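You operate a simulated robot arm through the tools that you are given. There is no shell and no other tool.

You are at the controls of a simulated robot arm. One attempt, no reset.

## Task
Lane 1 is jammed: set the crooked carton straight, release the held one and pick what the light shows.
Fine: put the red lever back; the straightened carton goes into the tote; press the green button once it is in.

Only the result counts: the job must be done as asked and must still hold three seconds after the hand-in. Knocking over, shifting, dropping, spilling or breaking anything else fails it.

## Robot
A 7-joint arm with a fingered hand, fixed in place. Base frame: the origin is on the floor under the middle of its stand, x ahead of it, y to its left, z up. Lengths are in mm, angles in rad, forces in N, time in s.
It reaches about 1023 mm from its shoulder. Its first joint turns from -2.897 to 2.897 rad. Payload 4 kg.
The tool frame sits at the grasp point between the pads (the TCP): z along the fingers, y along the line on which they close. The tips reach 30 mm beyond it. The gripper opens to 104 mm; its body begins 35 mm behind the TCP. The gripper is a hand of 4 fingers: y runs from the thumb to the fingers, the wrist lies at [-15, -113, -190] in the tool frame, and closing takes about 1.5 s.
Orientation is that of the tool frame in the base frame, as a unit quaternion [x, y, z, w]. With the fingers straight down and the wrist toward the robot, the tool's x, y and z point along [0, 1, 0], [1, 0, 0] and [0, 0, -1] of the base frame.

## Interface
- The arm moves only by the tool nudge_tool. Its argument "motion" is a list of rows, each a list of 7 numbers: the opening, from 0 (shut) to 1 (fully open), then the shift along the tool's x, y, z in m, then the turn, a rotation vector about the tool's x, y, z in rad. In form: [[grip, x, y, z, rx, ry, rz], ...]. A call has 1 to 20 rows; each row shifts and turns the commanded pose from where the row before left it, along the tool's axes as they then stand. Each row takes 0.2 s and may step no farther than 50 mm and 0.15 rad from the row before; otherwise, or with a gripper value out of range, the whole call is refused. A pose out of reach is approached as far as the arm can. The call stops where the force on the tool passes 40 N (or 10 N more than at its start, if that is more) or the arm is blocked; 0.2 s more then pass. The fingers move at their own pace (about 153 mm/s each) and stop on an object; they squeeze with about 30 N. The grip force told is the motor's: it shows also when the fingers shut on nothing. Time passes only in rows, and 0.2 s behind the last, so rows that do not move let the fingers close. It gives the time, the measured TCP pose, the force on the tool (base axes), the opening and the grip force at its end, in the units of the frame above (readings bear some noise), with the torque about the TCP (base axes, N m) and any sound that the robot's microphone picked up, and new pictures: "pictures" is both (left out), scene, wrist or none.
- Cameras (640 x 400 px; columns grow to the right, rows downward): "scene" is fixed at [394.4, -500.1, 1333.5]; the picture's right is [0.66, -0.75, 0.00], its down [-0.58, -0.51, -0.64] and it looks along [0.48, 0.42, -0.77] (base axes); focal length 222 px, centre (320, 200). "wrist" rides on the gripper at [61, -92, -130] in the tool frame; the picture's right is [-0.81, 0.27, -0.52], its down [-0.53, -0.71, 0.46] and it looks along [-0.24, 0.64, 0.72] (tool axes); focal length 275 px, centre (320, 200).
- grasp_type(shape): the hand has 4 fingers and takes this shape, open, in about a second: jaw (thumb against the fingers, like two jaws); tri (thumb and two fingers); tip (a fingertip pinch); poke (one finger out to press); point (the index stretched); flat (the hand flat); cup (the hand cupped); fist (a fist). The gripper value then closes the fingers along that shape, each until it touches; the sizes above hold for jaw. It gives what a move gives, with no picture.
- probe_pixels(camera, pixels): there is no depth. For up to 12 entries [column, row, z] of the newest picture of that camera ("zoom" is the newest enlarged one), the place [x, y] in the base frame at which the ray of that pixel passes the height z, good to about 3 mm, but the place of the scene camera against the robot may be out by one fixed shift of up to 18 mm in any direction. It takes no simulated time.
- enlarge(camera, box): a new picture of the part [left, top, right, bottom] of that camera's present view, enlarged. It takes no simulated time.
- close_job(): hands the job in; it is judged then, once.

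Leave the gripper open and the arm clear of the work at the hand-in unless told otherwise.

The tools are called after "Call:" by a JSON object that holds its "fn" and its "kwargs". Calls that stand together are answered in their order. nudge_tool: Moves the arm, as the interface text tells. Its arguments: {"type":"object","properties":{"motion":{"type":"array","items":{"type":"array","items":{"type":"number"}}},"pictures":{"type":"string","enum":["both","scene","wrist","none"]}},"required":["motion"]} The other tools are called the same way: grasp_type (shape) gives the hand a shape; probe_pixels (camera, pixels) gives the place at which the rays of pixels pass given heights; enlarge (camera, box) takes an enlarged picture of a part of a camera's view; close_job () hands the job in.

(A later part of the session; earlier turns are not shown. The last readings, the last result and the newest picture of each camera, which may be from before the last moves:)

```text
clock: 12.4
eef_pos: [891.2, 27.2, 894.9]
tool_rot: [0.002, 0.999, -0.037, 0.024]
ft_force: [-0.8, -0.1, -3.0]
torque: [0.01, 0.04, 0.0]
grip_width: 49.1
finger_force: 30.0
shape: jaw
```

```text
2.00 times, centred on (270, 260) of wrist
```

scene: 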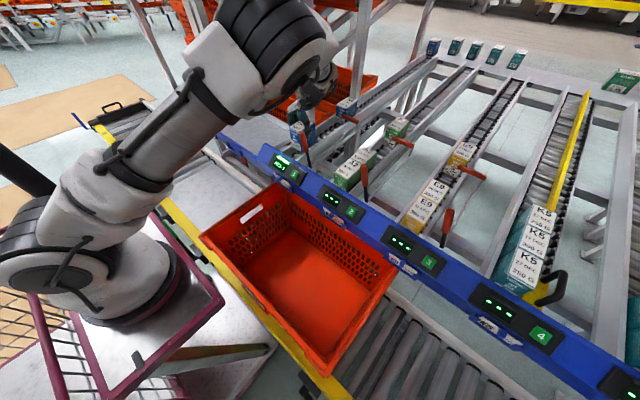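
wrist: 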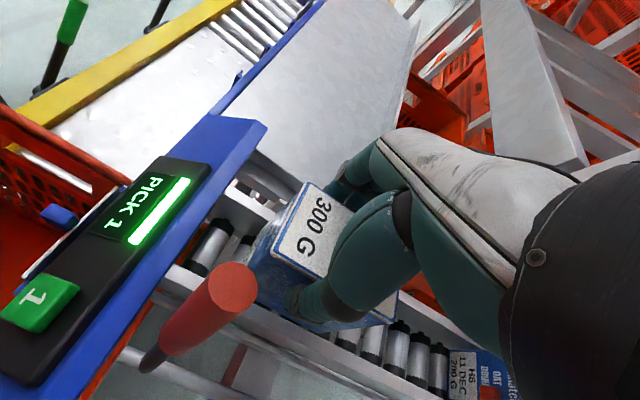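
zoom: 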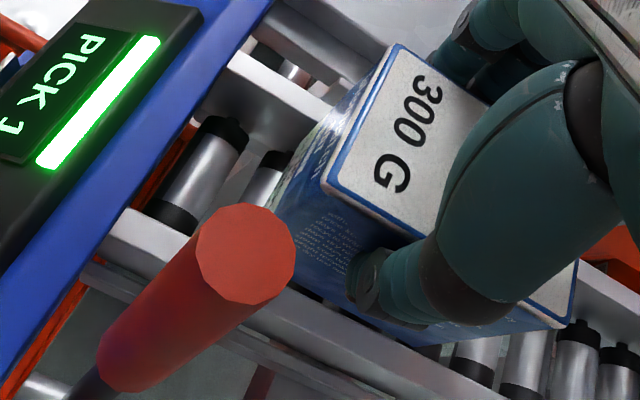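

The carton's bottom is about at rail-top height and looks centred between the rails. I'll lower another 24 mm in small steps and watch the force.

Call:
{"fn": "nudge_tool", "kwargs": {"motion": [[0.3, 0.0004, 0.0006, 0.008, 0, 0, 0], [0.3, 0.0004, 0.0006, 0.008, 0, 0, 0], [0.3, 0.0004, 0.0006, 0.008, 0, 0, 0], [0.3, 0, 0, 0, 0, 0, 0]], "pictures": "both"}}

Call:
{"fn": "enlarge", "kwargs": {"camera": "scene", "box": [280, 100, 330, 150]}}

Call:
{"fn": "enlarge", "kwargs": {"camera": "wrist", "box": [220, 160, 420, 360]}}

```text
clock: 13.4
eef_pos: [889.5, 28.9, 871.0]
tool_rot: [0.002, 0.999, -0.036, 0.023]
ft_force: [0.1, 2.9, -2.5]
torque: [0.25, 0.01, 0.19]
grip_width: 49.3
finger_force: 29.6
shape: jaw
```

scene: 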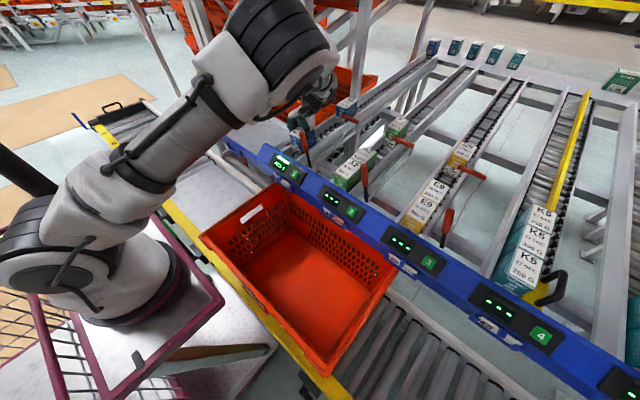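
wrist: 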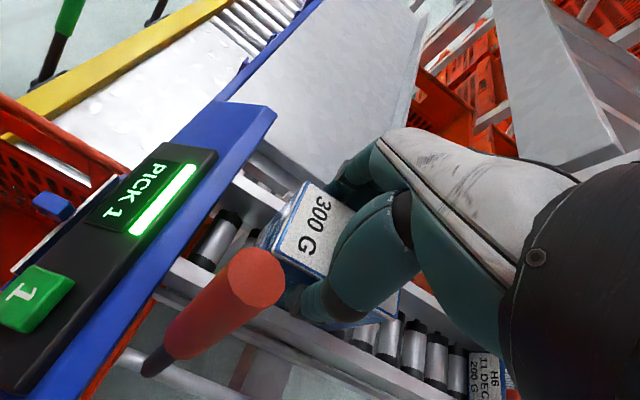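

```text
8.00 times, centred on (305, 125) of scene
```

zoom: 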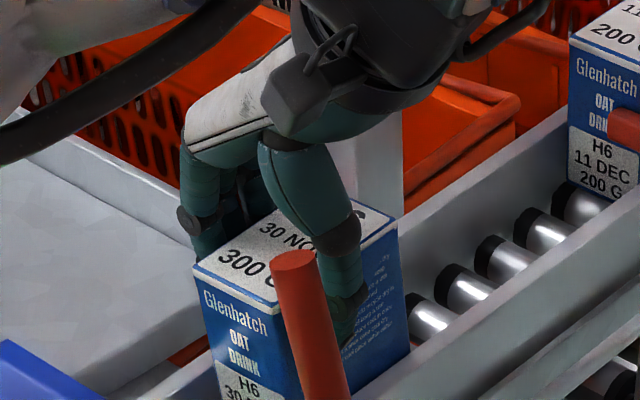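

```text
2.00 times, centred on (320, 260) of wrist
```

zoom: 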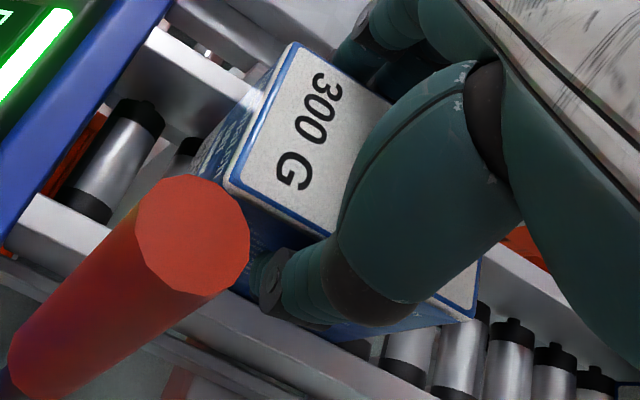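

There's a light side force (+2.9 N in y, from the right rail at the rear-bottom corner), so the bottom leans slightly to −y. I'll roll the carton +0.045 rad about base x, nudge +2.5 mm in y, and recheck.

Call:
{"fn": "nudge_tool", "kwargs": {"motion": [[0.3, 0, 0.0015, 0, -0.022, 0, -0.006], [0.3, 0, 0.001, 0, -0.023, 0, -0.006], [0.3, 0, 0, 0, 0, 0, 0]], "pictures": "none"}}

```text
clock: 14.2
eef_pos: [890.0, 30.2, 871.4]
tool_rot: [-0.005, 1.0, -0.014, 0.023]
ft_force: [0.1, 0.2, -2.3]
torque: [-0.01, 0.04, -0.04]
grip_width: 49.4
finger_force: 29.4
shape: jaw
```

The side force is gone. I'll lower on in 4 mm steps toward the rollers.

Call:
{"fn": "nudge_tool", "kwargs": {"motion": [[0.3, 0.0002, 0.0001, 0.004, 0, 0, 0], [0.3, 0.0002, 0.0001, 0.004, 0, 0, 0], [0.3, 0, 0, 0, 0, 0, 0]], "pictures": "none"}}

```text
clock: 15.0
eef_pos: [889.4, 29.3, 862.0]
tool_rot: [-0.004, 1.0, -0.014, 0.023]
ft_force: [-0.8, 0.9, -1.5]
torque: [-0.02, 0.02, 0.01]
grip_width: 49.6
finger_force: 30.1
shape: jaw
```

Call:
{"fn": "nudge_tool", "kwargs": {"motion": [[0.3, 0.0001, 0.0001, 0.003, 0, 0, 0], [0.3, 0, 0, 0, 0, 0, 0]], "pictures": "both"}}

Call:
{"fn": "enlarge", "kwargs": {"camera": "scene", "box": [280, 100, 330, 150]}}

Call:
{"fn": "enlarge", "kwargs": {"camera": "wrist", "box": [220, 160, 420, 360]}}

```text
clock: 15.6
eef_pos: [890.0, 30.4, 860.8]
tool_rot: [-0.005, 1.0, -0.014, 0.022]
ft_force: [0.8, -0.7, -2.6]
torque: [0.01, 0.02, 0.01]
grip_width: 49.4
finger_force: 29.9
shape: jaw
```

scene: 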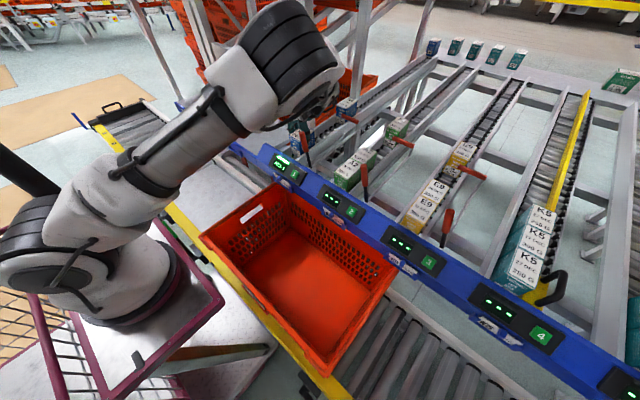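
wrist: 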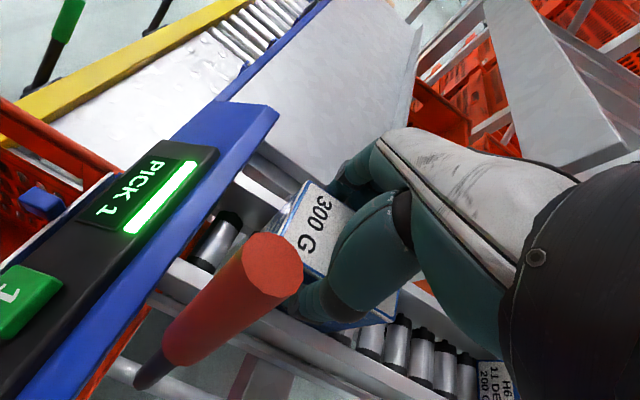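

```text
8.00 times, centred on (305, 125) of scene
```

zoom: 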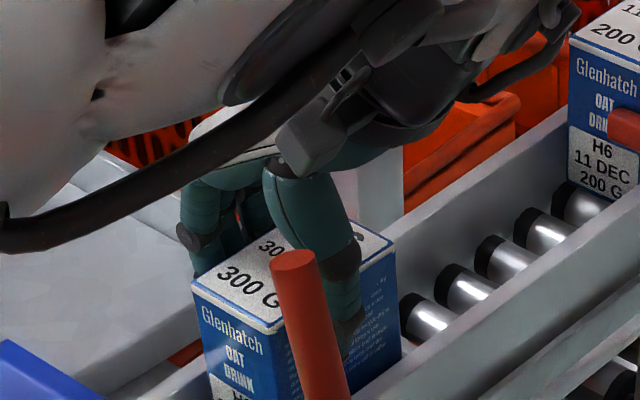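

```text
2.00 times, centred on (320, 260) of wrist
```

zoom: 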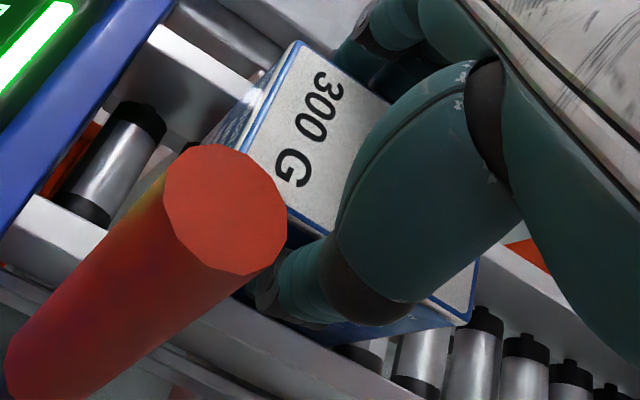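

There's no contact yet: Fz still shows the full weight. I'll lower another 3 mm at a time.

Call:
{"fn": "nudge_tool", "kwargs": {"motion": [[0.3, 0.0001, 0.0001, 0.003, 0, 0, 0], [0.3, 0, 0, 0, 0, 0, 0]], "pictures": "none"}}

```text
clock: 16.2
eef_pos: [889.3, 31.4, 857.5]
tool_rot: [-0.005, 1.0, -0.013, 0.024]
ft_force: [-0.7, 0.7, 2.9]
torque: [0.11, 0.07, 0.02]
grip_width: 49.5
finger_force: 29.8
shape: jaw
```

Contact with the rollers: Fz went from −2.6 to +2.9 N at the expected height. I'll open only partway (≈ 68 mm) to release, so the fingers stay clear of the lever and the rail.

Call:
{"fn": "nudge_tool", "kwargs": {"motion": [[0.5, 0, 0, 0, 0, 0, 0], [0.58, 0, 0, 0, 0, 0, 0], [0.65, 0, 0, 0, 0, 0, 0], [0.65, 0, 0, 0, 0, 0, 0], [0.65, 0, 0, 0, 0, 0, 0]], "pictures": "both"}}

Call:
{"fn": "enlarge", "kwargs": {"camera": "scene", "box": [270, 100, 330, 160]}}

Call:
{"fn": "enlarge", "kwargs": {"camera": "wrist", "box": [180, 160, 420, 360]}}

```text
clock: 17.4
eef_pos: [889.6, 29.9, 856.7]
tool_rot: [-0.004, 1.0, -0.014, 0.023]
ft_force: [0.0, -0.5, -0.8]
torque: [0.0, -0.03, 0.02]
grip_width: 67.2
finger_force: 0.1
shape: jaw
```

scene: 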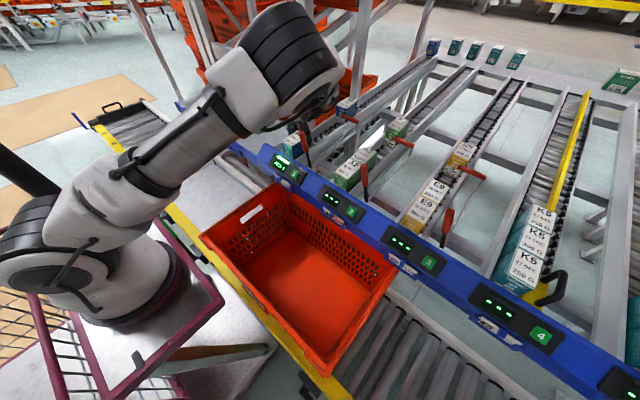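
wrist: 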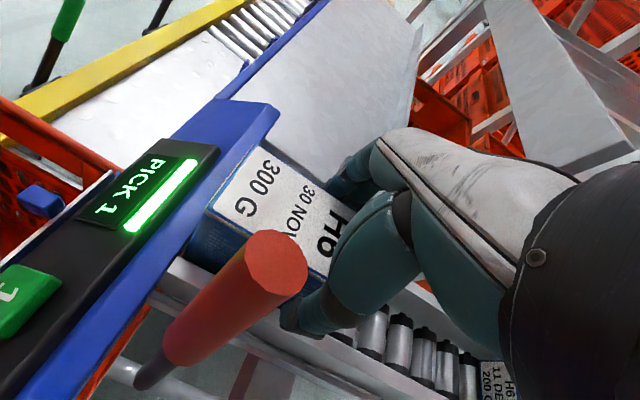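

```text
6.67 times, centred on (300, 130) of scene
```

zoom: 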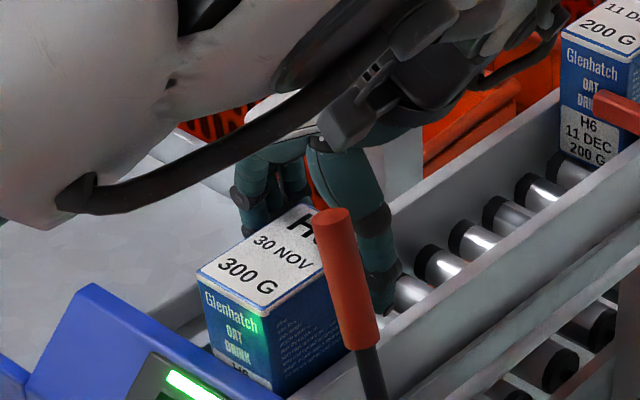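

```text
2.00 times, centred on (300, 260) of wrist
```

zoom: 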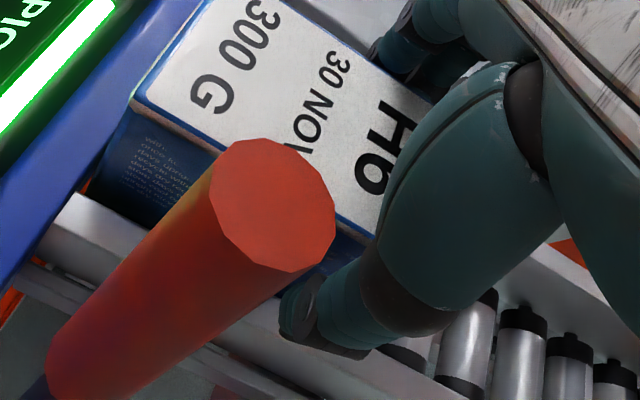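

The carton has rolled straight down to the front stop, aligned with the lane. I'll lift the hand straight up 130 mm, clear of lever and carton.

Call:
{"fn": "nudge_tool", "kwargs": {"motion": [[0.65, -0.0009, -0.0005, -0.02, 0, 0, 0], [0.65, -0.0015, -0.0009, -0.03, 0, 0, 0], [0.65, -0.0018, -0.0011, -0.04, 0, 0, 0], [0.65, -0.0018, -0.0011, -0.04, 0, 0, 0], [0.65, 0, 0, 0, 0, 0, 0]], "pictures": "both"}}

```text
clock: 18.6
eef_pos: [890.0, 29.1, 988.1]
tool_rot: [-0.005, 1.0, -0.014, 0.024]
ft_force: [-0.6, 0.4, -0.1]
torque: [0.03, 0.0, 0.0]
grip_width: 67.4
finger_force: 0.1
shape: jaw
```

scene: 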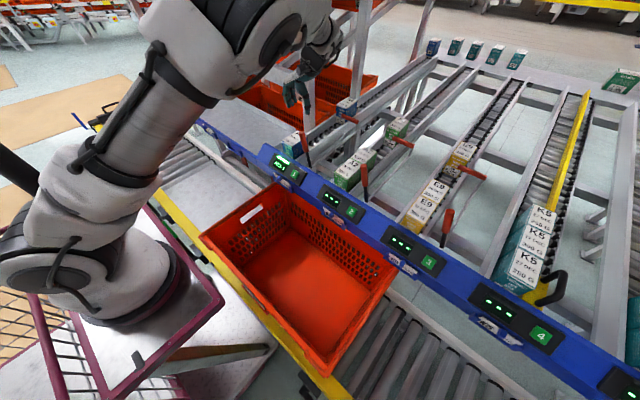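
wrist: 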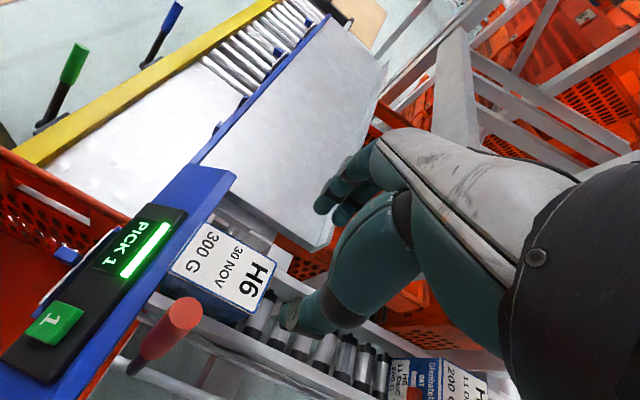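

The hand is clear and the carton stands straight at the front. Now I'll turn the hand back to the default orientation (−90.5° about vertical), ready to take the red lever.

Call:
{"fn": "nudge_tool", "kwargs": {"motion": [[1, 0, 0, 0, 0.0013, 0.0053, 0.1435], [1, 0, 0, 0, 0.0013, 0.0053, 0.1435], [1, 0, 0, 0, 0.0013, 0.0053, 0.1435], [1, 0, 0, 0, 0.0013, 0.0053, 0.1435], [1, 0, 0, 0, 0.0013, 0.0053, 0.1435], [1, 0, 0, 0, 0.0013, 0.0053, 0.1435], [1, 0, 0, 0, 0.0013, 0.0053, 0.1435], [1, 0, 0, 0, 0.0013, 0.0053, 0.1435], [1, 0, 0, 0, 0.0013, 0.0053, 0.1435], [1, 0, 0, 0, 0.0013, 0.0053, 0.1435], [1, 0, 0, 0, 0.0013, 0.0053, 0.1435], [1, 0, 0, 0, 0, 0, 0]], "pictures": "both"}}

```text
clock: 21.2
eef_pos: [890.2, 29.8, 986.5]
tool_rot: [0.707, 0.707, 0.0, 0.001]
ft_force: [-0.5, 0.9, -0.7]
torque: [-0.03, -0.02, -0.02]
grip_width: 103.8
finger_force: 0.0
shape: jaw
```

scene: 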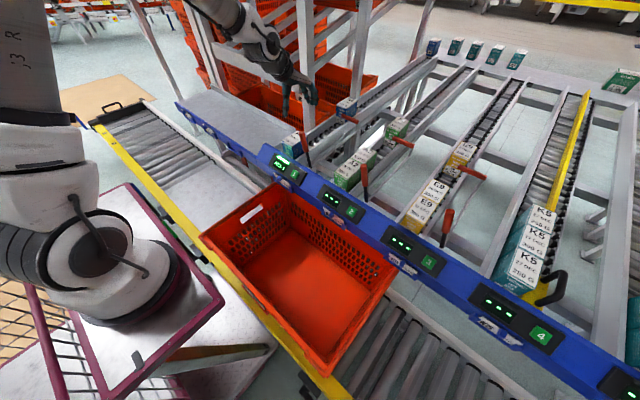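
wrist: 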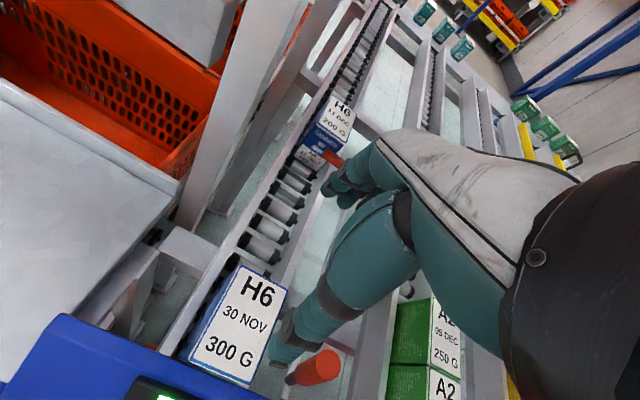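

The straightened carton is visible at wrist (235,325) and the lever top near (325,365). I'll probe them for position checks.

Call:
{"fn": "enlarge", "kwargs": {"camera": "wrist", "box": [160, 240, 380, 400]}}

Call:
{"fn": "enlarge", "kwargs": {"camera": "scene", "box": [260, 70, 380, 190]}}

```text
2.50 times, centred on (270, 320) of wrist
```

zoom: 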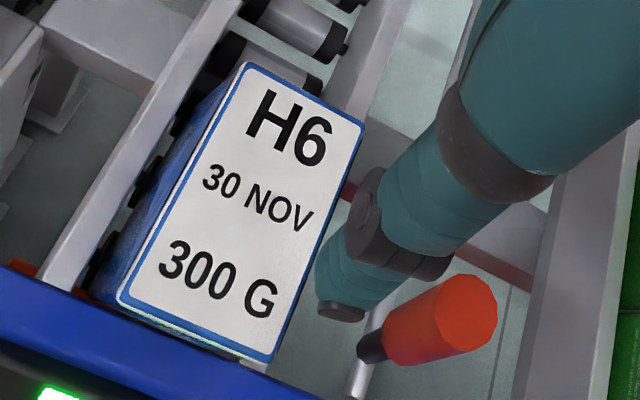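

```text
3.33 times, centred on (320, 130) of scene
```

zoom: 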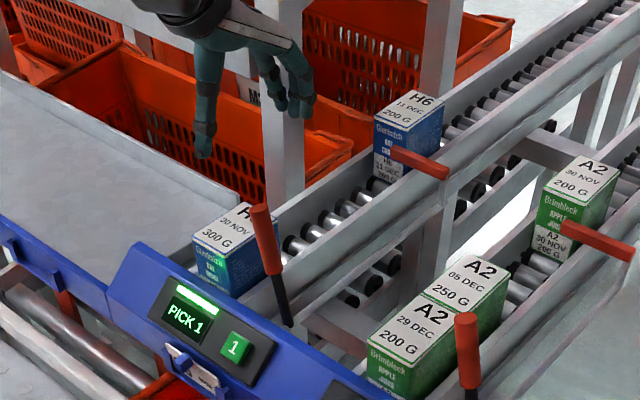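

Call:
{"fn": "probe_pixels", "kwargs": {"camera": "wrist", "pixels": [[189.2, 360, 852], [250, 384.8, 852], [288, 290, 859], [240, 265.2, 859], [328.5, 364.5, 920], [328.5, 364.5, 915], [189.2, 360, 860], [288, 290, 867]]}}

```text
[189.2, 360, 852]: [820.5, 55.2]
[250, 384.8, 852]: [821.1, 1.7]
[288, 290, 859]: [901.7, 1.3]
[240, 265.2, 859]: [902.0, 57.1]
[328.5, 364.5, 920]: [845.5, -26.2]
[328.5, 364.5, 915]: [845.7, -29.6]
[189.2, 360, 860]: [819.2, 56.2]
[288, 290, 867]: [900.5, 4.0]
```

The carton is straight at the stop (x 820–902, y≈2–56, yaw≈0). The lever top is at (845.5,−26,920). I'll move above the lever and then descend partway, with the jaws open along x to straddle the grip.

Call:
{"fn": "nudge_tool", "kwargs": {"motion": [[1, -0.0305, -0.0226, 0, 0, 0, 0], [1, -0.0305, -0.0226, 0, 0, 0, 0], [1, 0, 0, 0.02, 0, 0, 0], [1, 0, 0, 0.02, 0, 0, 0], [1, 0, 0, 0, 0, 0, 0]], "pictures": "both"}}

Call:
{"fn": "enlarge", "kwargs": {"camera": "scene", "box": [260, 90, 350, 180]}}

Call:
{"fn": "enlarge", "kwargs": {"camera": "wrist", "box": [160, 200, 420, 400]}}

```text
clock: 22.4
eef_pos: [844.9, -32.6, 948.5]
tool_rot: [0.707, 0.707, 0.001, 0.001]
ft_force: [-0.4, -0.2, 0.2]
torque: [0.0, -0.03, -0.02]
grip_width: 103.7
finger_force: 0.1
shape: jaw
```

scene: 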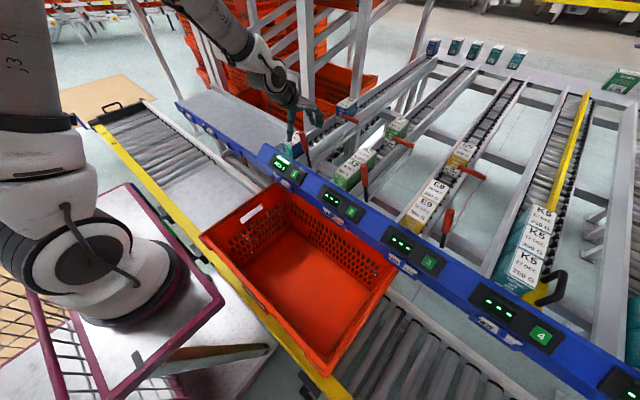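
wrist: 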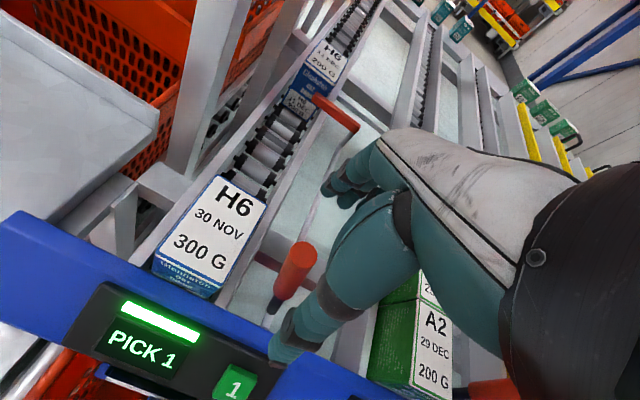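

```text
4.44 times, centred on (305, 135) of scene
```

zoom: 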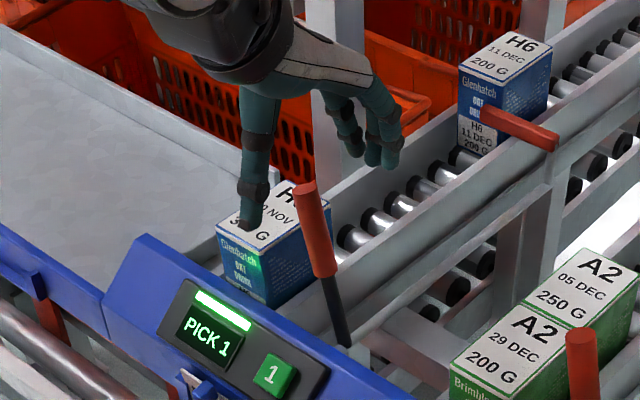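

```text
2.00 times, centred on (290, 300) of wrist
```

zoom: 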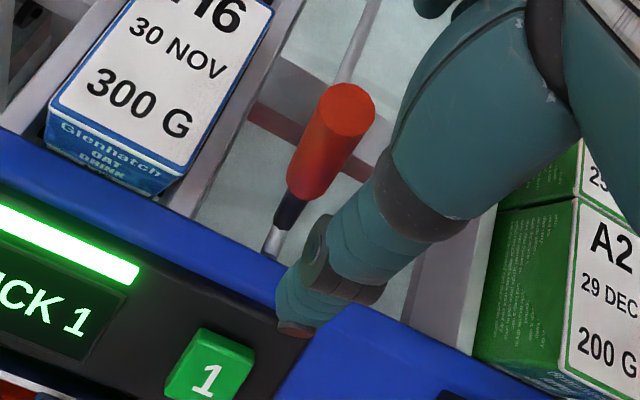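

The lever lies between the thumb and fingers in line with the TCP. Descending 43 mm so the pads are level with the red grip.

Call:
{"fn": "nudge_tool", "kwargs": {"motion": [[1, 0, 0, 0.022, 0, 0, 0], [1, 0, 0, 0.021, 0, 0, 0], [1, 0, 0, 0, 0, 0, 0]], "pictures": "both"}}

Call:
{"fn": "enlarge", "kwargs": {"camera": "scene", "box": [260, 90, 350, 180]}}

Call:
{"fn": "enlarge", "kwargs": {"camera": "wrist", "box": [160, 150, 420, 350]}}

```text
clock: 23.2
eef_pos: [844.8, -31.5, 903.6]
tool_rot: [0.706, 0.708, 0.0, 0.001]
ft_force: [-0.2, 0.2, -0.2]
torque: [0.02, 0.01, -0.05]
grip_width: 103.7
finger_force: 0.0
shape: jaw
```

scene: 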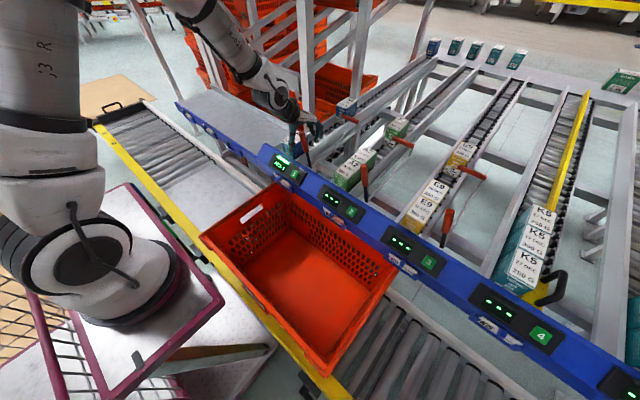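
wrist: 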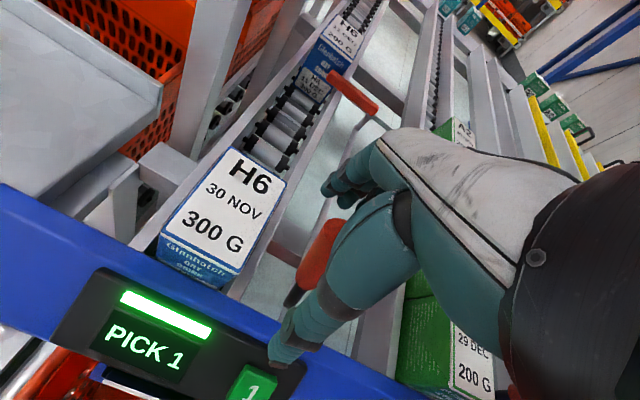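

```text
4.44 times, centred on (305, 135) of scene
```

zoom: 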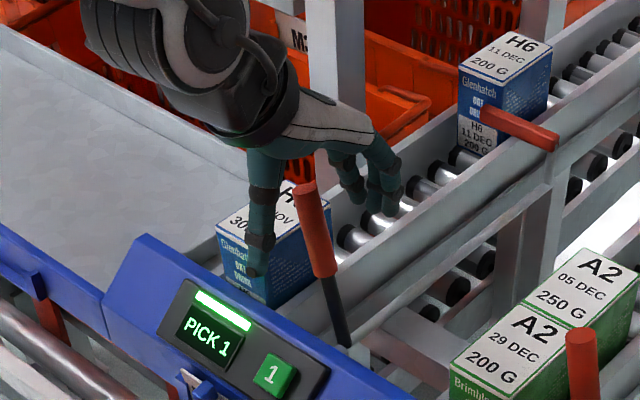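

```text
2.00 times, centred on (290, 250) of wrist
```

zoom: 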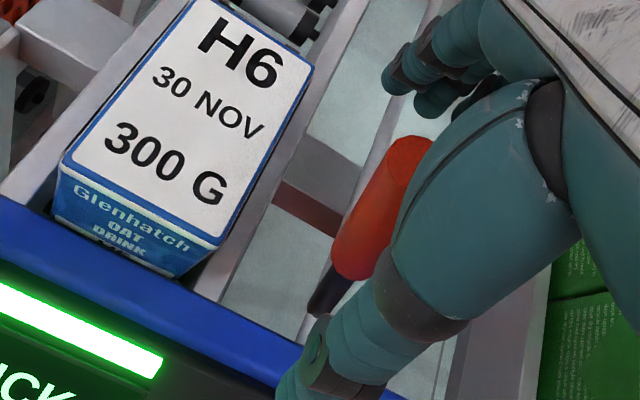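

The lever is between the thumb and fingers. Closing on it.

Call:
{"fn": "nudge_tool", "kwargs": {"motion": [[0.7, 0, 0, 0, 0, 0, 0], [0.5, 0, 0, 0, 0, 0, 0], [0.3, 0, 0, 0, 0, 0, 0], [0.15, 0, 0, 0, 0, 0, 0], [0.1, 0, 0, 0, 0, 0, 0], [0.1, 0, 0, 0, 0, 0, 0], [0.1, 0, 0, 0, 0, 0, 0], [0.1, 0, 0, 0, 0, 0, 0]], "pictures": "both"}}

Call:
{"fn": "enlarge", "kwargs": {"camera": "scene", "box": [270, 100, 360, 180]}}

Call:
{"fn": "enlarge", "kwargs": {"camera": "wrist", "box": [160, 150, 420, 350]}}

```text
clock: 25.0
eef_pos: [844.7, -31.0, 904.6]
tool_rot: [0.707, 0.708, 0.0, 0.0]
ft_force: [-7.3, -0.4, -3.5]
torque: [-0.05, 0.17, -0.07]
grip_width: 9.5
finger_force: 29.6
shape: jaw
```

scene: 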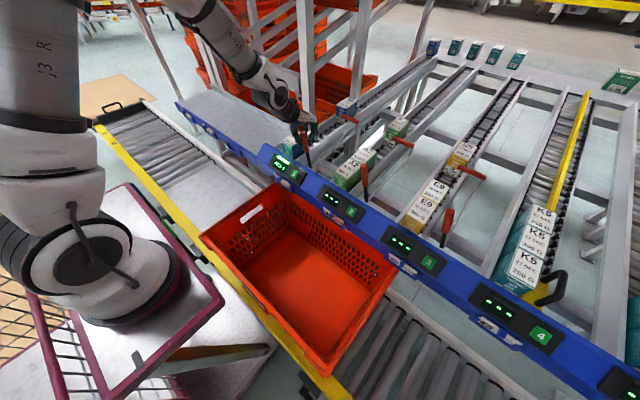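
wrist: 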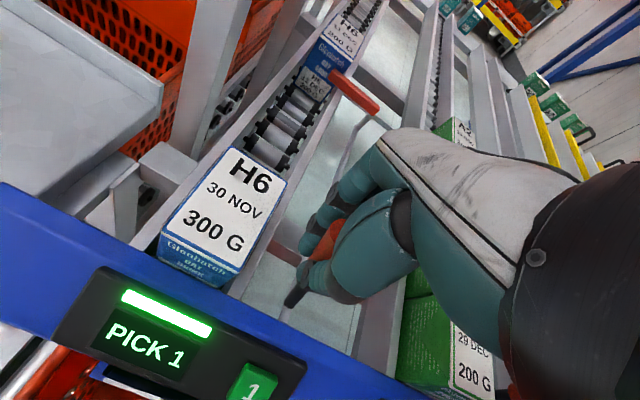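

```text
5.00 times, centred on (315, 140) of scene
```

zoom: 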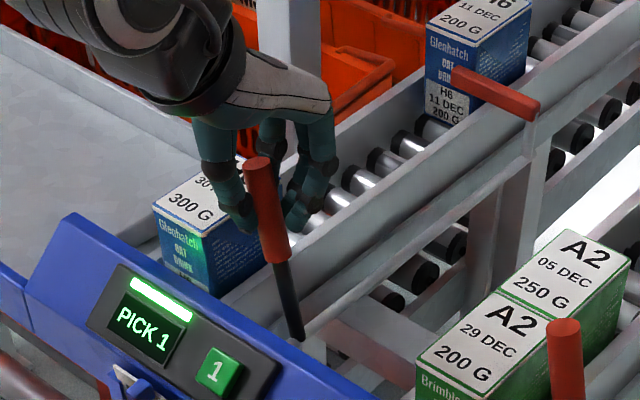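

```text
2.00 times, centred on (290, 250) of wrist
```

zoom: 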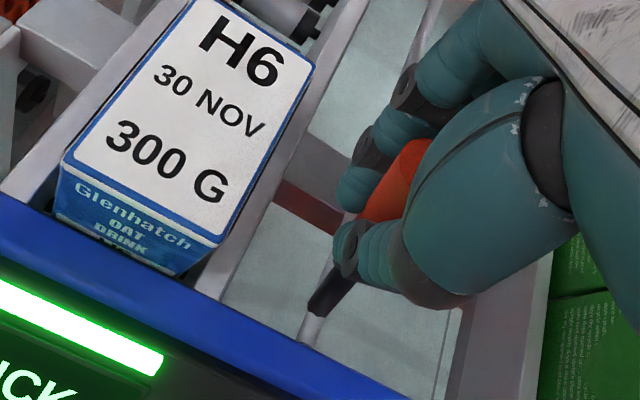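

The grip is closed around the lever (red is visible between thumb and fingertips). I'll swing it gently toward −y along its arc, first about 10°, and watch the force and the stop bar.

Call:
{"fn": "nudge_tool", "kwargs": {"motion": [[0.1, -0.0055, 0, -0.0013, 0, 0, 0], [0.1, -0.0054, 0, -0.0012, 0, 0, 0], [0.1, -0.0053, 0, -0.0008, 0, 0, 0], [0.1, -0.0052, 0, -0.0005, 0, 0, 0], [0.1, 0, 0, 0, 0, 0, 0]], "pictures": "both"}}

Call:
{"fn": "enlarge", "kwargs": {"camera": "scene", "box": [280, 85, 380, 175]}}

Call:
{"fn": "enlarge", "kwargs": {"camera": "wrist", "box": [200, 0, 440, 320]}}

```text
clock: 26.2
eef_pos: [843.9, -53.2, 907.5]
tool_rot: [0.707, 0.708, -0.001, 0.001]
ft_force: [-10.0, 0.3, -3.0]
torque: [0.04, 0.21, -0.05]
grip_width: 9.4
finger_force: 30.3
shape: jaw
```

scene: 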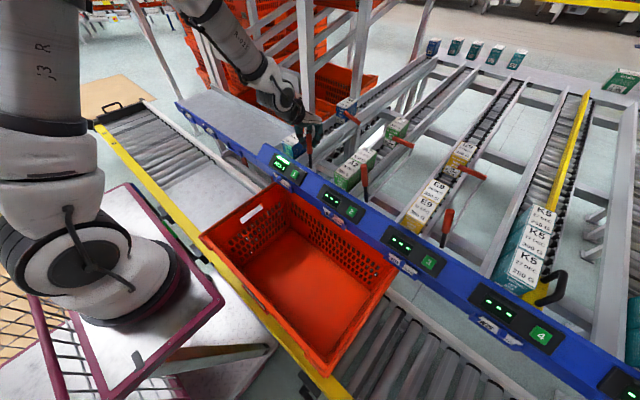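
wrist: 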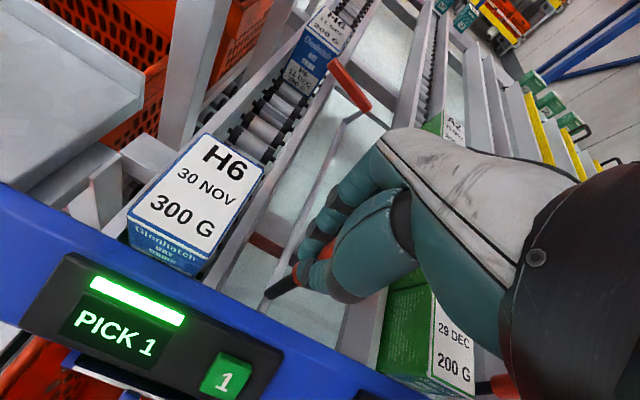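

```text
4.44 times, centred on (330, 130) of scene
```

zoom: 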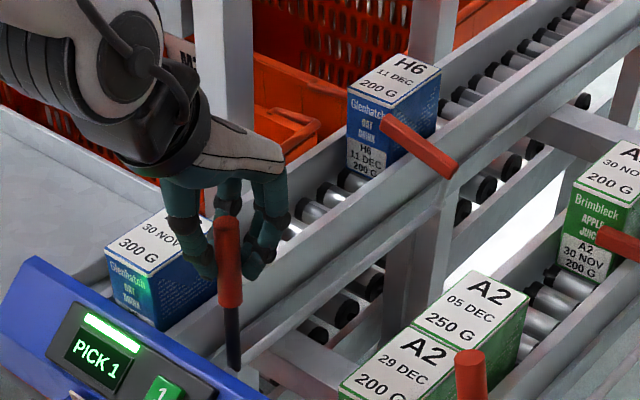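

```text
1.25 times, centred on (320, 160) of wrist
```

zoom: 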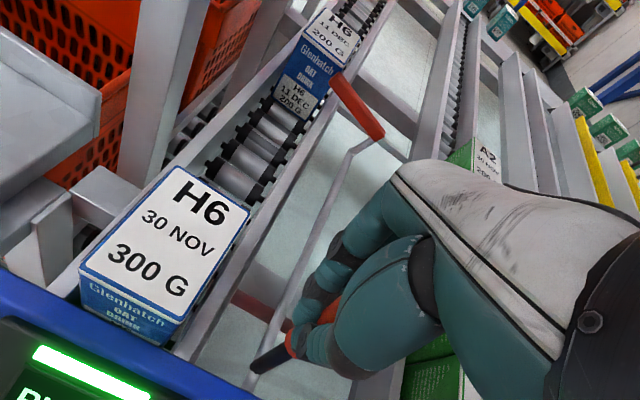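

The lever turns freely and the stop bar's inner end is rising, so my reading of the mechanism is right. I'll continue to about −12° past vertical in small steps.

Call:
{"fn": "nudge_tool", "kwargs": {"motion": [[0.1, -0.0052, 0, -0.0003, 0, 0, 0], [0.1, -0.0053, 0, -0.0002, 0, 0, 0], [0.1, -0.0053, 0, 0.0002, 0, 0, 0], [0.1, -0.0052, 0, 0.0003, 0, 0, 0], [0.1, -0.0053, 0, 0.0006, 0, 0, 0], [0.1, -0.0052, 0, 0.0008, 0, 0, 0], [0.1, 0, 0, 0, 0, 0, 0]], "pictures": "both"}}

Call:
{"fn": "enlarge", "kwargs": {"camera": "scene", "box": [280, 85, 380, 175]}}

Call:
{"fn": "enlarge", "kwargs": {"camera": "wrist", "box": [100, 0, 400, 320]}}

```text
clock: 27.8
eef_pos: [845.2, -84.1, 905.9]
tool_rot: [0.707, 0.708, 0.001, 0.001]
ft_force: [-8.4, 1.5, -4.2]
torque: [0.1, 0.21, -0.06]
grip_width: 9.0
finger_force: 29.7
shape: jaw
```

scene: 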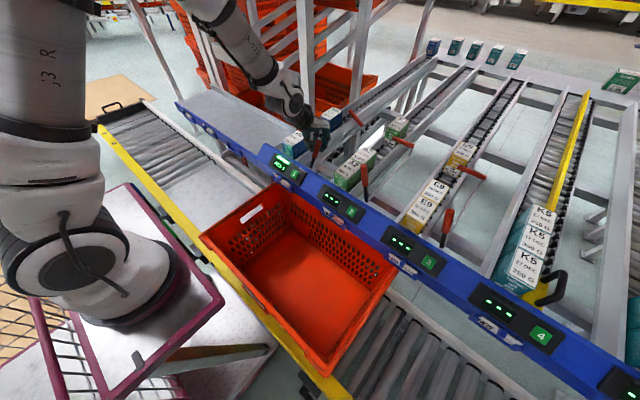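
wrist: 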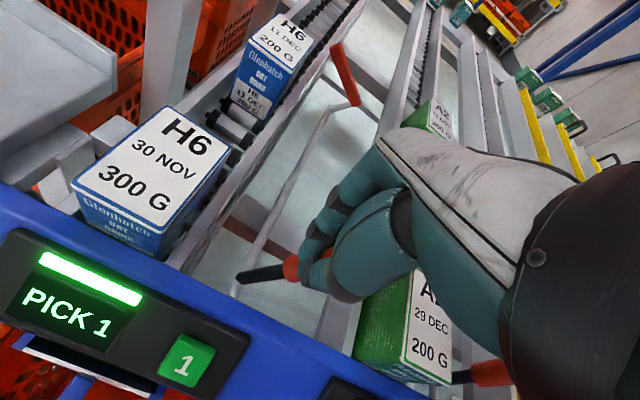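

```text
4.44 times, centred on (330, 130) of scene
```

zoom: 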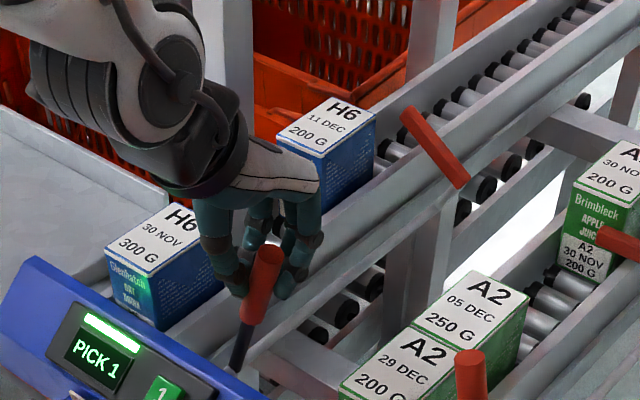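

```text
1.25 times, centred on (250, 160) of wrist
```

zoom: 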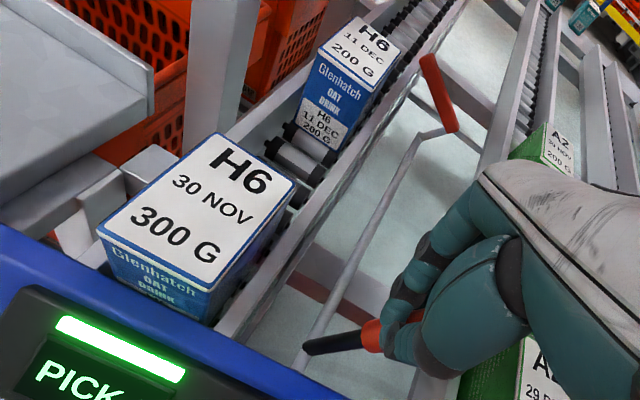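

The held carton is released and rolling down the lane. I'll hold still so it can settle.

Call:
{"fn": "nudge_tool", "kwargs": {"motion": [[0.1, 0, 0, 0, 0, 0, 0], [0.1, 0, 0, 0, 0, 0, 0], [0.1, 0, 0, 0, 0, 0, 0], [0.1, 0, 0, 0, 0, 0, 0], [0.1, 0, 0, 0, 0, 0, 0], [0.1, 0, 0, 0, 0, 0, 0], [0.1, 0, 0, 0, 0, 0, 0], [0.1, 0, 0, 0, 0, 0, 0]], "pictures": "both"}}

Call:
{"fn": "enlarge", "kwargs": {"camera": "scene", "box": [280, 85, 380, 175]}}

Call:
{"fn": "enlarge", "kwargs": {"camera": "wrist", "box": [50, 0, 350, 320]}}

```text
clock: 29.6
eef_pos: [843.6, -83.9, 906.1]
tool_rot: [0.706, 0.708, 0.0, 0.001]
ft_force: [-8.0, 0.3, -4.8]
torque: [0.15, 0.2, -0.03]
grip_width: 9.0
finger_force: 30.2
shape: jaw
```

scene: 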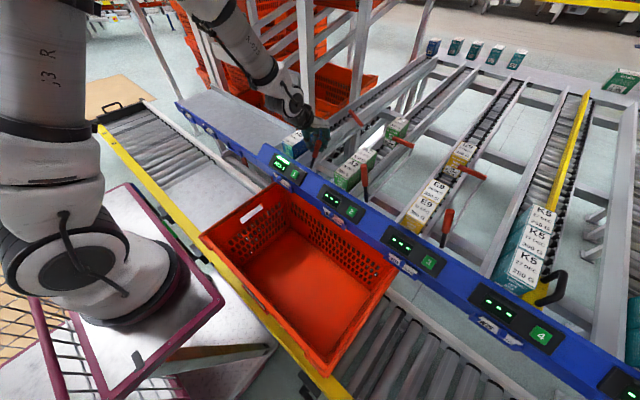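
wrist: 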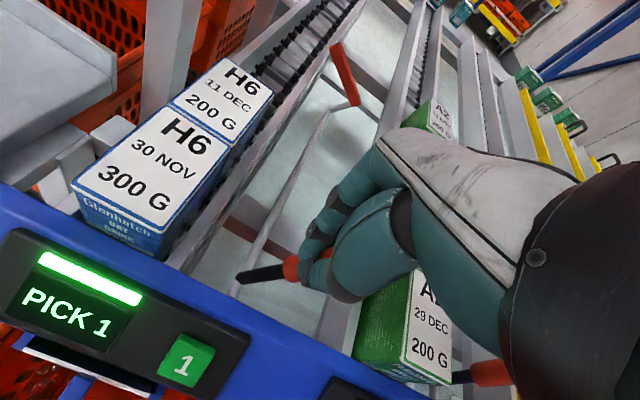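

```text
4.44 times, centred on (330, 130) of scene
```

zoom: 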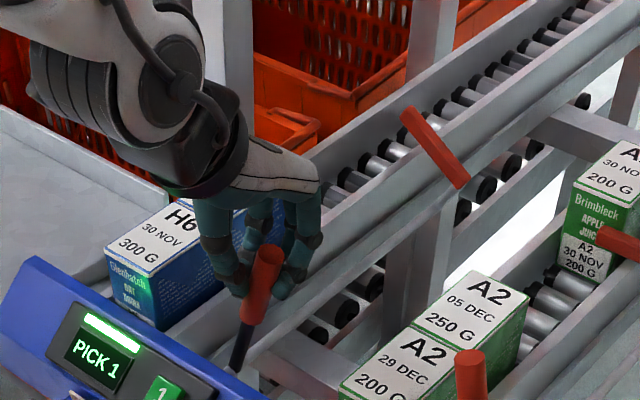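

```text
1.25 times, centred on (200, 160) of wrist
```

zoom: 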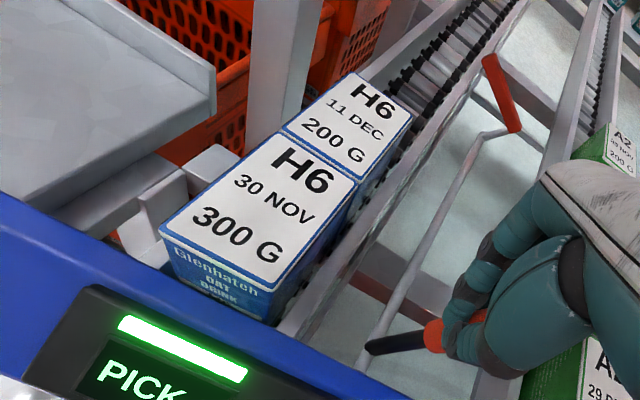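

The released H6 carton now sits straight behind the front one. Now I'll put the red lever back along the same arc to its original lean.

Call:
{"fn": "nudge_tool", "kwargs": {"motion": [[0.1, 0.0052, 0, -0.0008, 0, 0, 0], [0.1, 0.0053, 0, -0.0006, 0, 0, 0], [0.1, 0.0052, 0, -0.0003, 0, 0, 0], [0.1, 0.0053, 0, -0.0002, 0, 0, 0], [0.1, 0.0053, 0, 0.0002, 0, 0, 0], [0.1, 0.0052, 0, 0.0003, 0, 0, 0], [0.1, 0.0052, 0, 0.0005, 0, 0, 0], [0.1, 0.0053, 0, 0.0008, 0, 0, 0], [0.1, 0.0054, 0, 0.0012, 0, 0, 0], [0.1, 0.0055, 0, 0.0013, 0, 0, 0], [0.1, 0, 0, 0, 0, 0, 0]], "pictures": "both"}}

Call:
{"fn": "enlarge", "kwargs": {"camera": "scene", "box": [280, 85, 380, 175]}}

Call:
{"fn": "enlarge", "kwargs": {"camera": "wrist", "box": [160, 20, 440, 320]}}

```text
clock: 32.0
eef_pos: [845.4, -31.7, 905.1]
tool_rot: [0.707, 0.707, 0.001, 0.0]
ft_force: [-1.4, -0.2, 2.6]
torque: [-0.08, -0.02, -0.01]
grip_width: 9.3
finger_force: 29.4
shape: jaw
```

scene: 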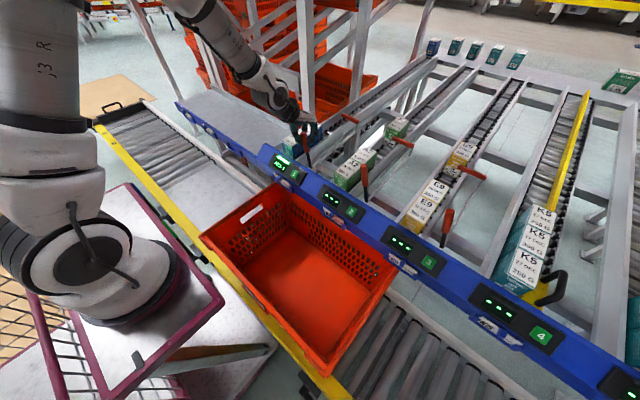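
wrist: 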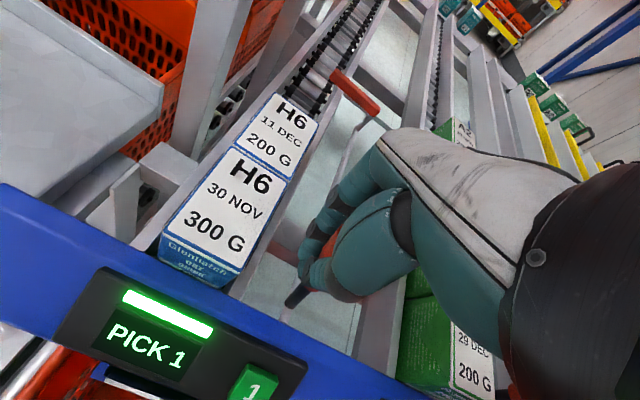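

```text
4.44 times, centred on (330, 130) of scene
```

zoom: 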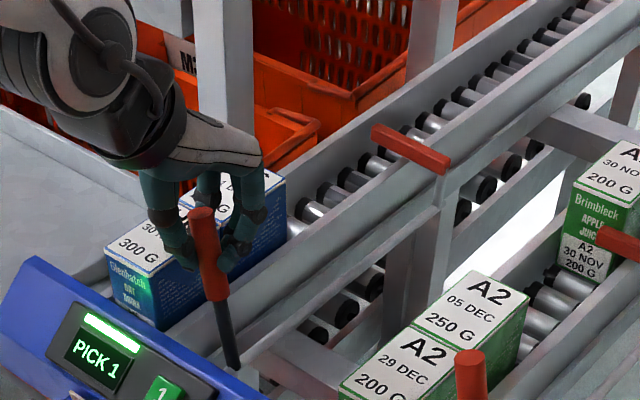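

```text
1.33 times, centred on (300, 170) of wrist
```

zoom: 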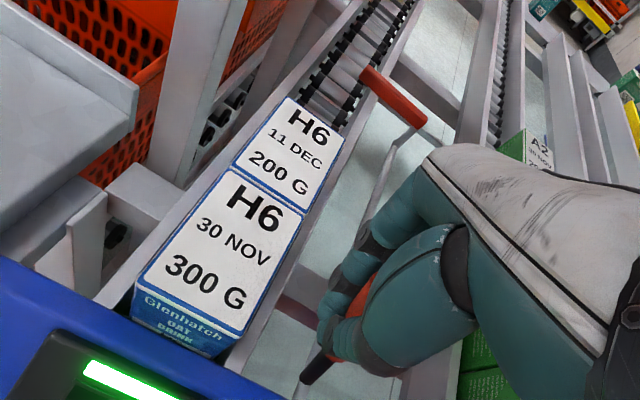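

The lever followed back, but its top now sits at scene x≈303.4 versus 300.9 originally, so it's a few degrees short. I'll push a bit further in +y in small steps and watch the force for its stop.

Call:
{"fn": "nudge_tool", "kwargs": {"motion": [[0.1, 0.003, 0, 0.0008, 0, 0, 0], [0.1, 0.003, 0, 0.0009, 0, 0, 0], [0.1, 0, 0, 0, 0, 0, 0]], "pictures": "scene"}}

Call:
{"fn": "enlarge", "kwargs": {"camera": "scene", "box": [260, 90, 350, 180]}}

Call:
{"fn": "enlarge", "kwargs": {"camera": "scene", "box": [330, 90, 370, 130]}}

```text
clock: 32.8
eef_pos: [845.3, -25.7, 902.7]
tool_rot: [0.707, 0.707, 0.001, 0.001]
ft_force: [0.0, -3.6, 6.6]
torque: [-0.35, -0.08, 0.07]
grip_width: 9.4
finger_force: 30.6
shape: jaw
```

scene: 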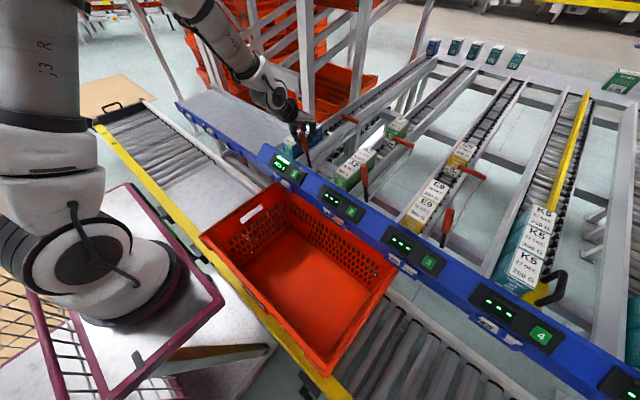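

```text
4.44 times, centred on (305, 135) of scene
```

zoom: 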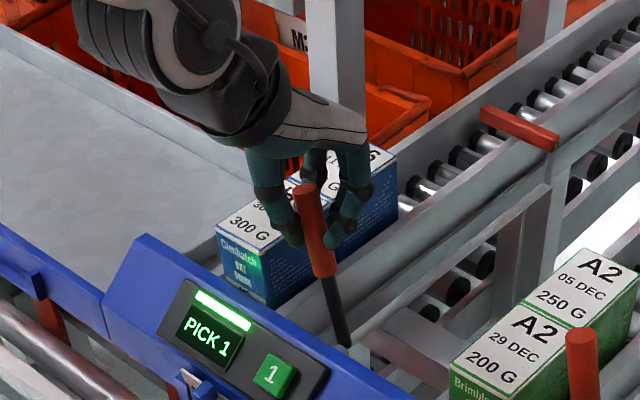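

```text
10.00 times, centred on (350, 110) of scene
```

zoom: 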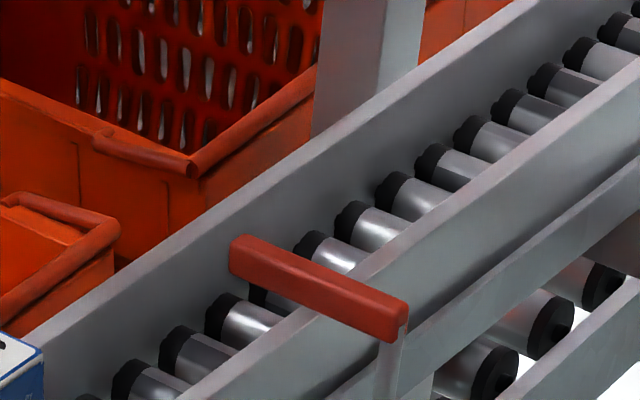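

The lever top and the stop bar are back at their original image positions, with a light force at the stop. I'll open the jaws partway to let go and then rise straight up.

Call:
{"fn": "nudge_tool", "kwargs": {"motion": [[0.3, 0, 0, 0, 0, 0, 0], [0.5, 0, 0, 0, 0, 0, 0], [0.5, 0, 0, 0, 0, 0, 0], [0.5, 0, 0, -0.01, 0, 0, 0], [0.5, 0, 0, -0.03, 0, 0, 0], [0.5, 0, 0, -0.04, 0, 0, 0], [0.5, 0, 0, -0.03, 0, 0, 0], [0.5, 0, 0, 0, 0, 0, 0]], "pictures": "both"}}

Call:
{"fn": "enlarge", "kwargs": {"camera": "scene", "box": [260, 90, 350, 180]}}

Call:
{"fn": "enlarge", "kwargs": {"camera": "scene", "box": [330, 90, 370, 130]}}

```text
clock: 34.6
eef_pos: [845.3, -25.0, 1013.1]
tool_rot: [0.707, 0.708, 0.0, 0.0]
ft_force: [-0.1, 0.5, 0.4]
torque: [0.05, -0.01, -0.01]
grip_width: 51.6
finger_force: 0.0
shape: jaw
```

scene: 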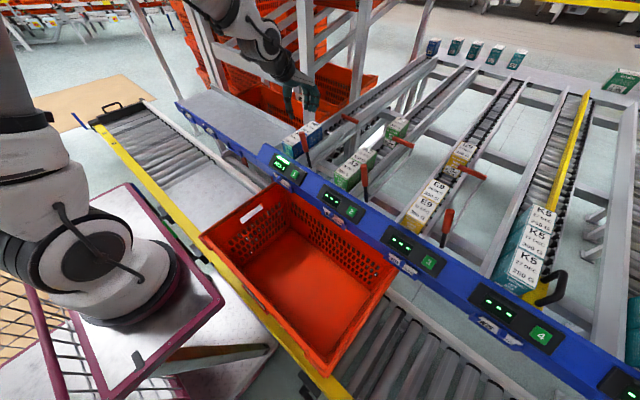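
wrist: 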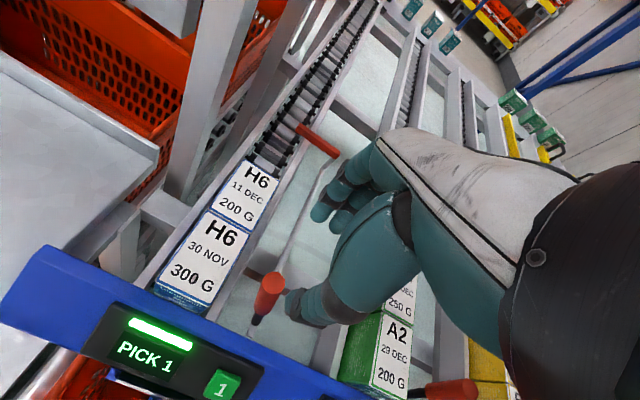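

```text
4.44 times, centred on (305, 135) of scene
```

zoom: 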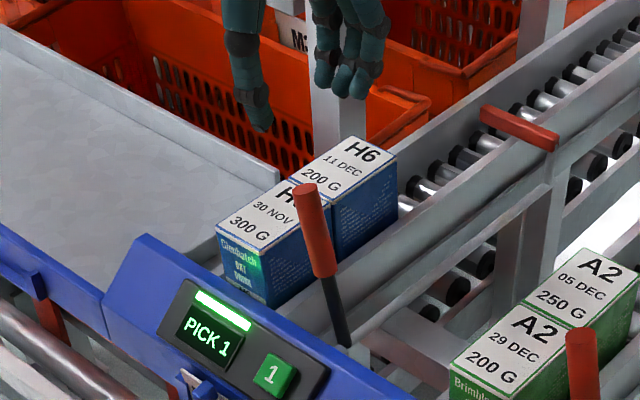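

```text
10.00 times, centred on (350, 110) of scene
```

zoom: 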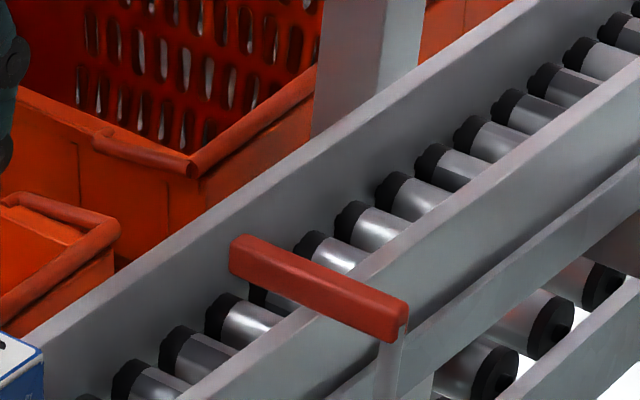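

Lever and bar are back in place, and both cartons stand straight. Next is picking the front carton across its width. With three fingers in "jaw", one finger would touch the second carton unless I crowd the lever, so I'll try the "tri" shape (thumb plus two fingers) and look at it.

Call:
{"fn": "grasp_type", "kwargs": {"shape": "tri"}}

```text
clock: 35.5
eef_pos: [844.2, -25.4, 1012.7]
tool_rot: [0.707, 0.707, 0.001, 0.0]
ft_force: [-0.9, -0.2, -0.4]
torque: [0.04, 0.0, 0.02]
grip_width: 103.9
finger_force: 0.0
shape: tri
```

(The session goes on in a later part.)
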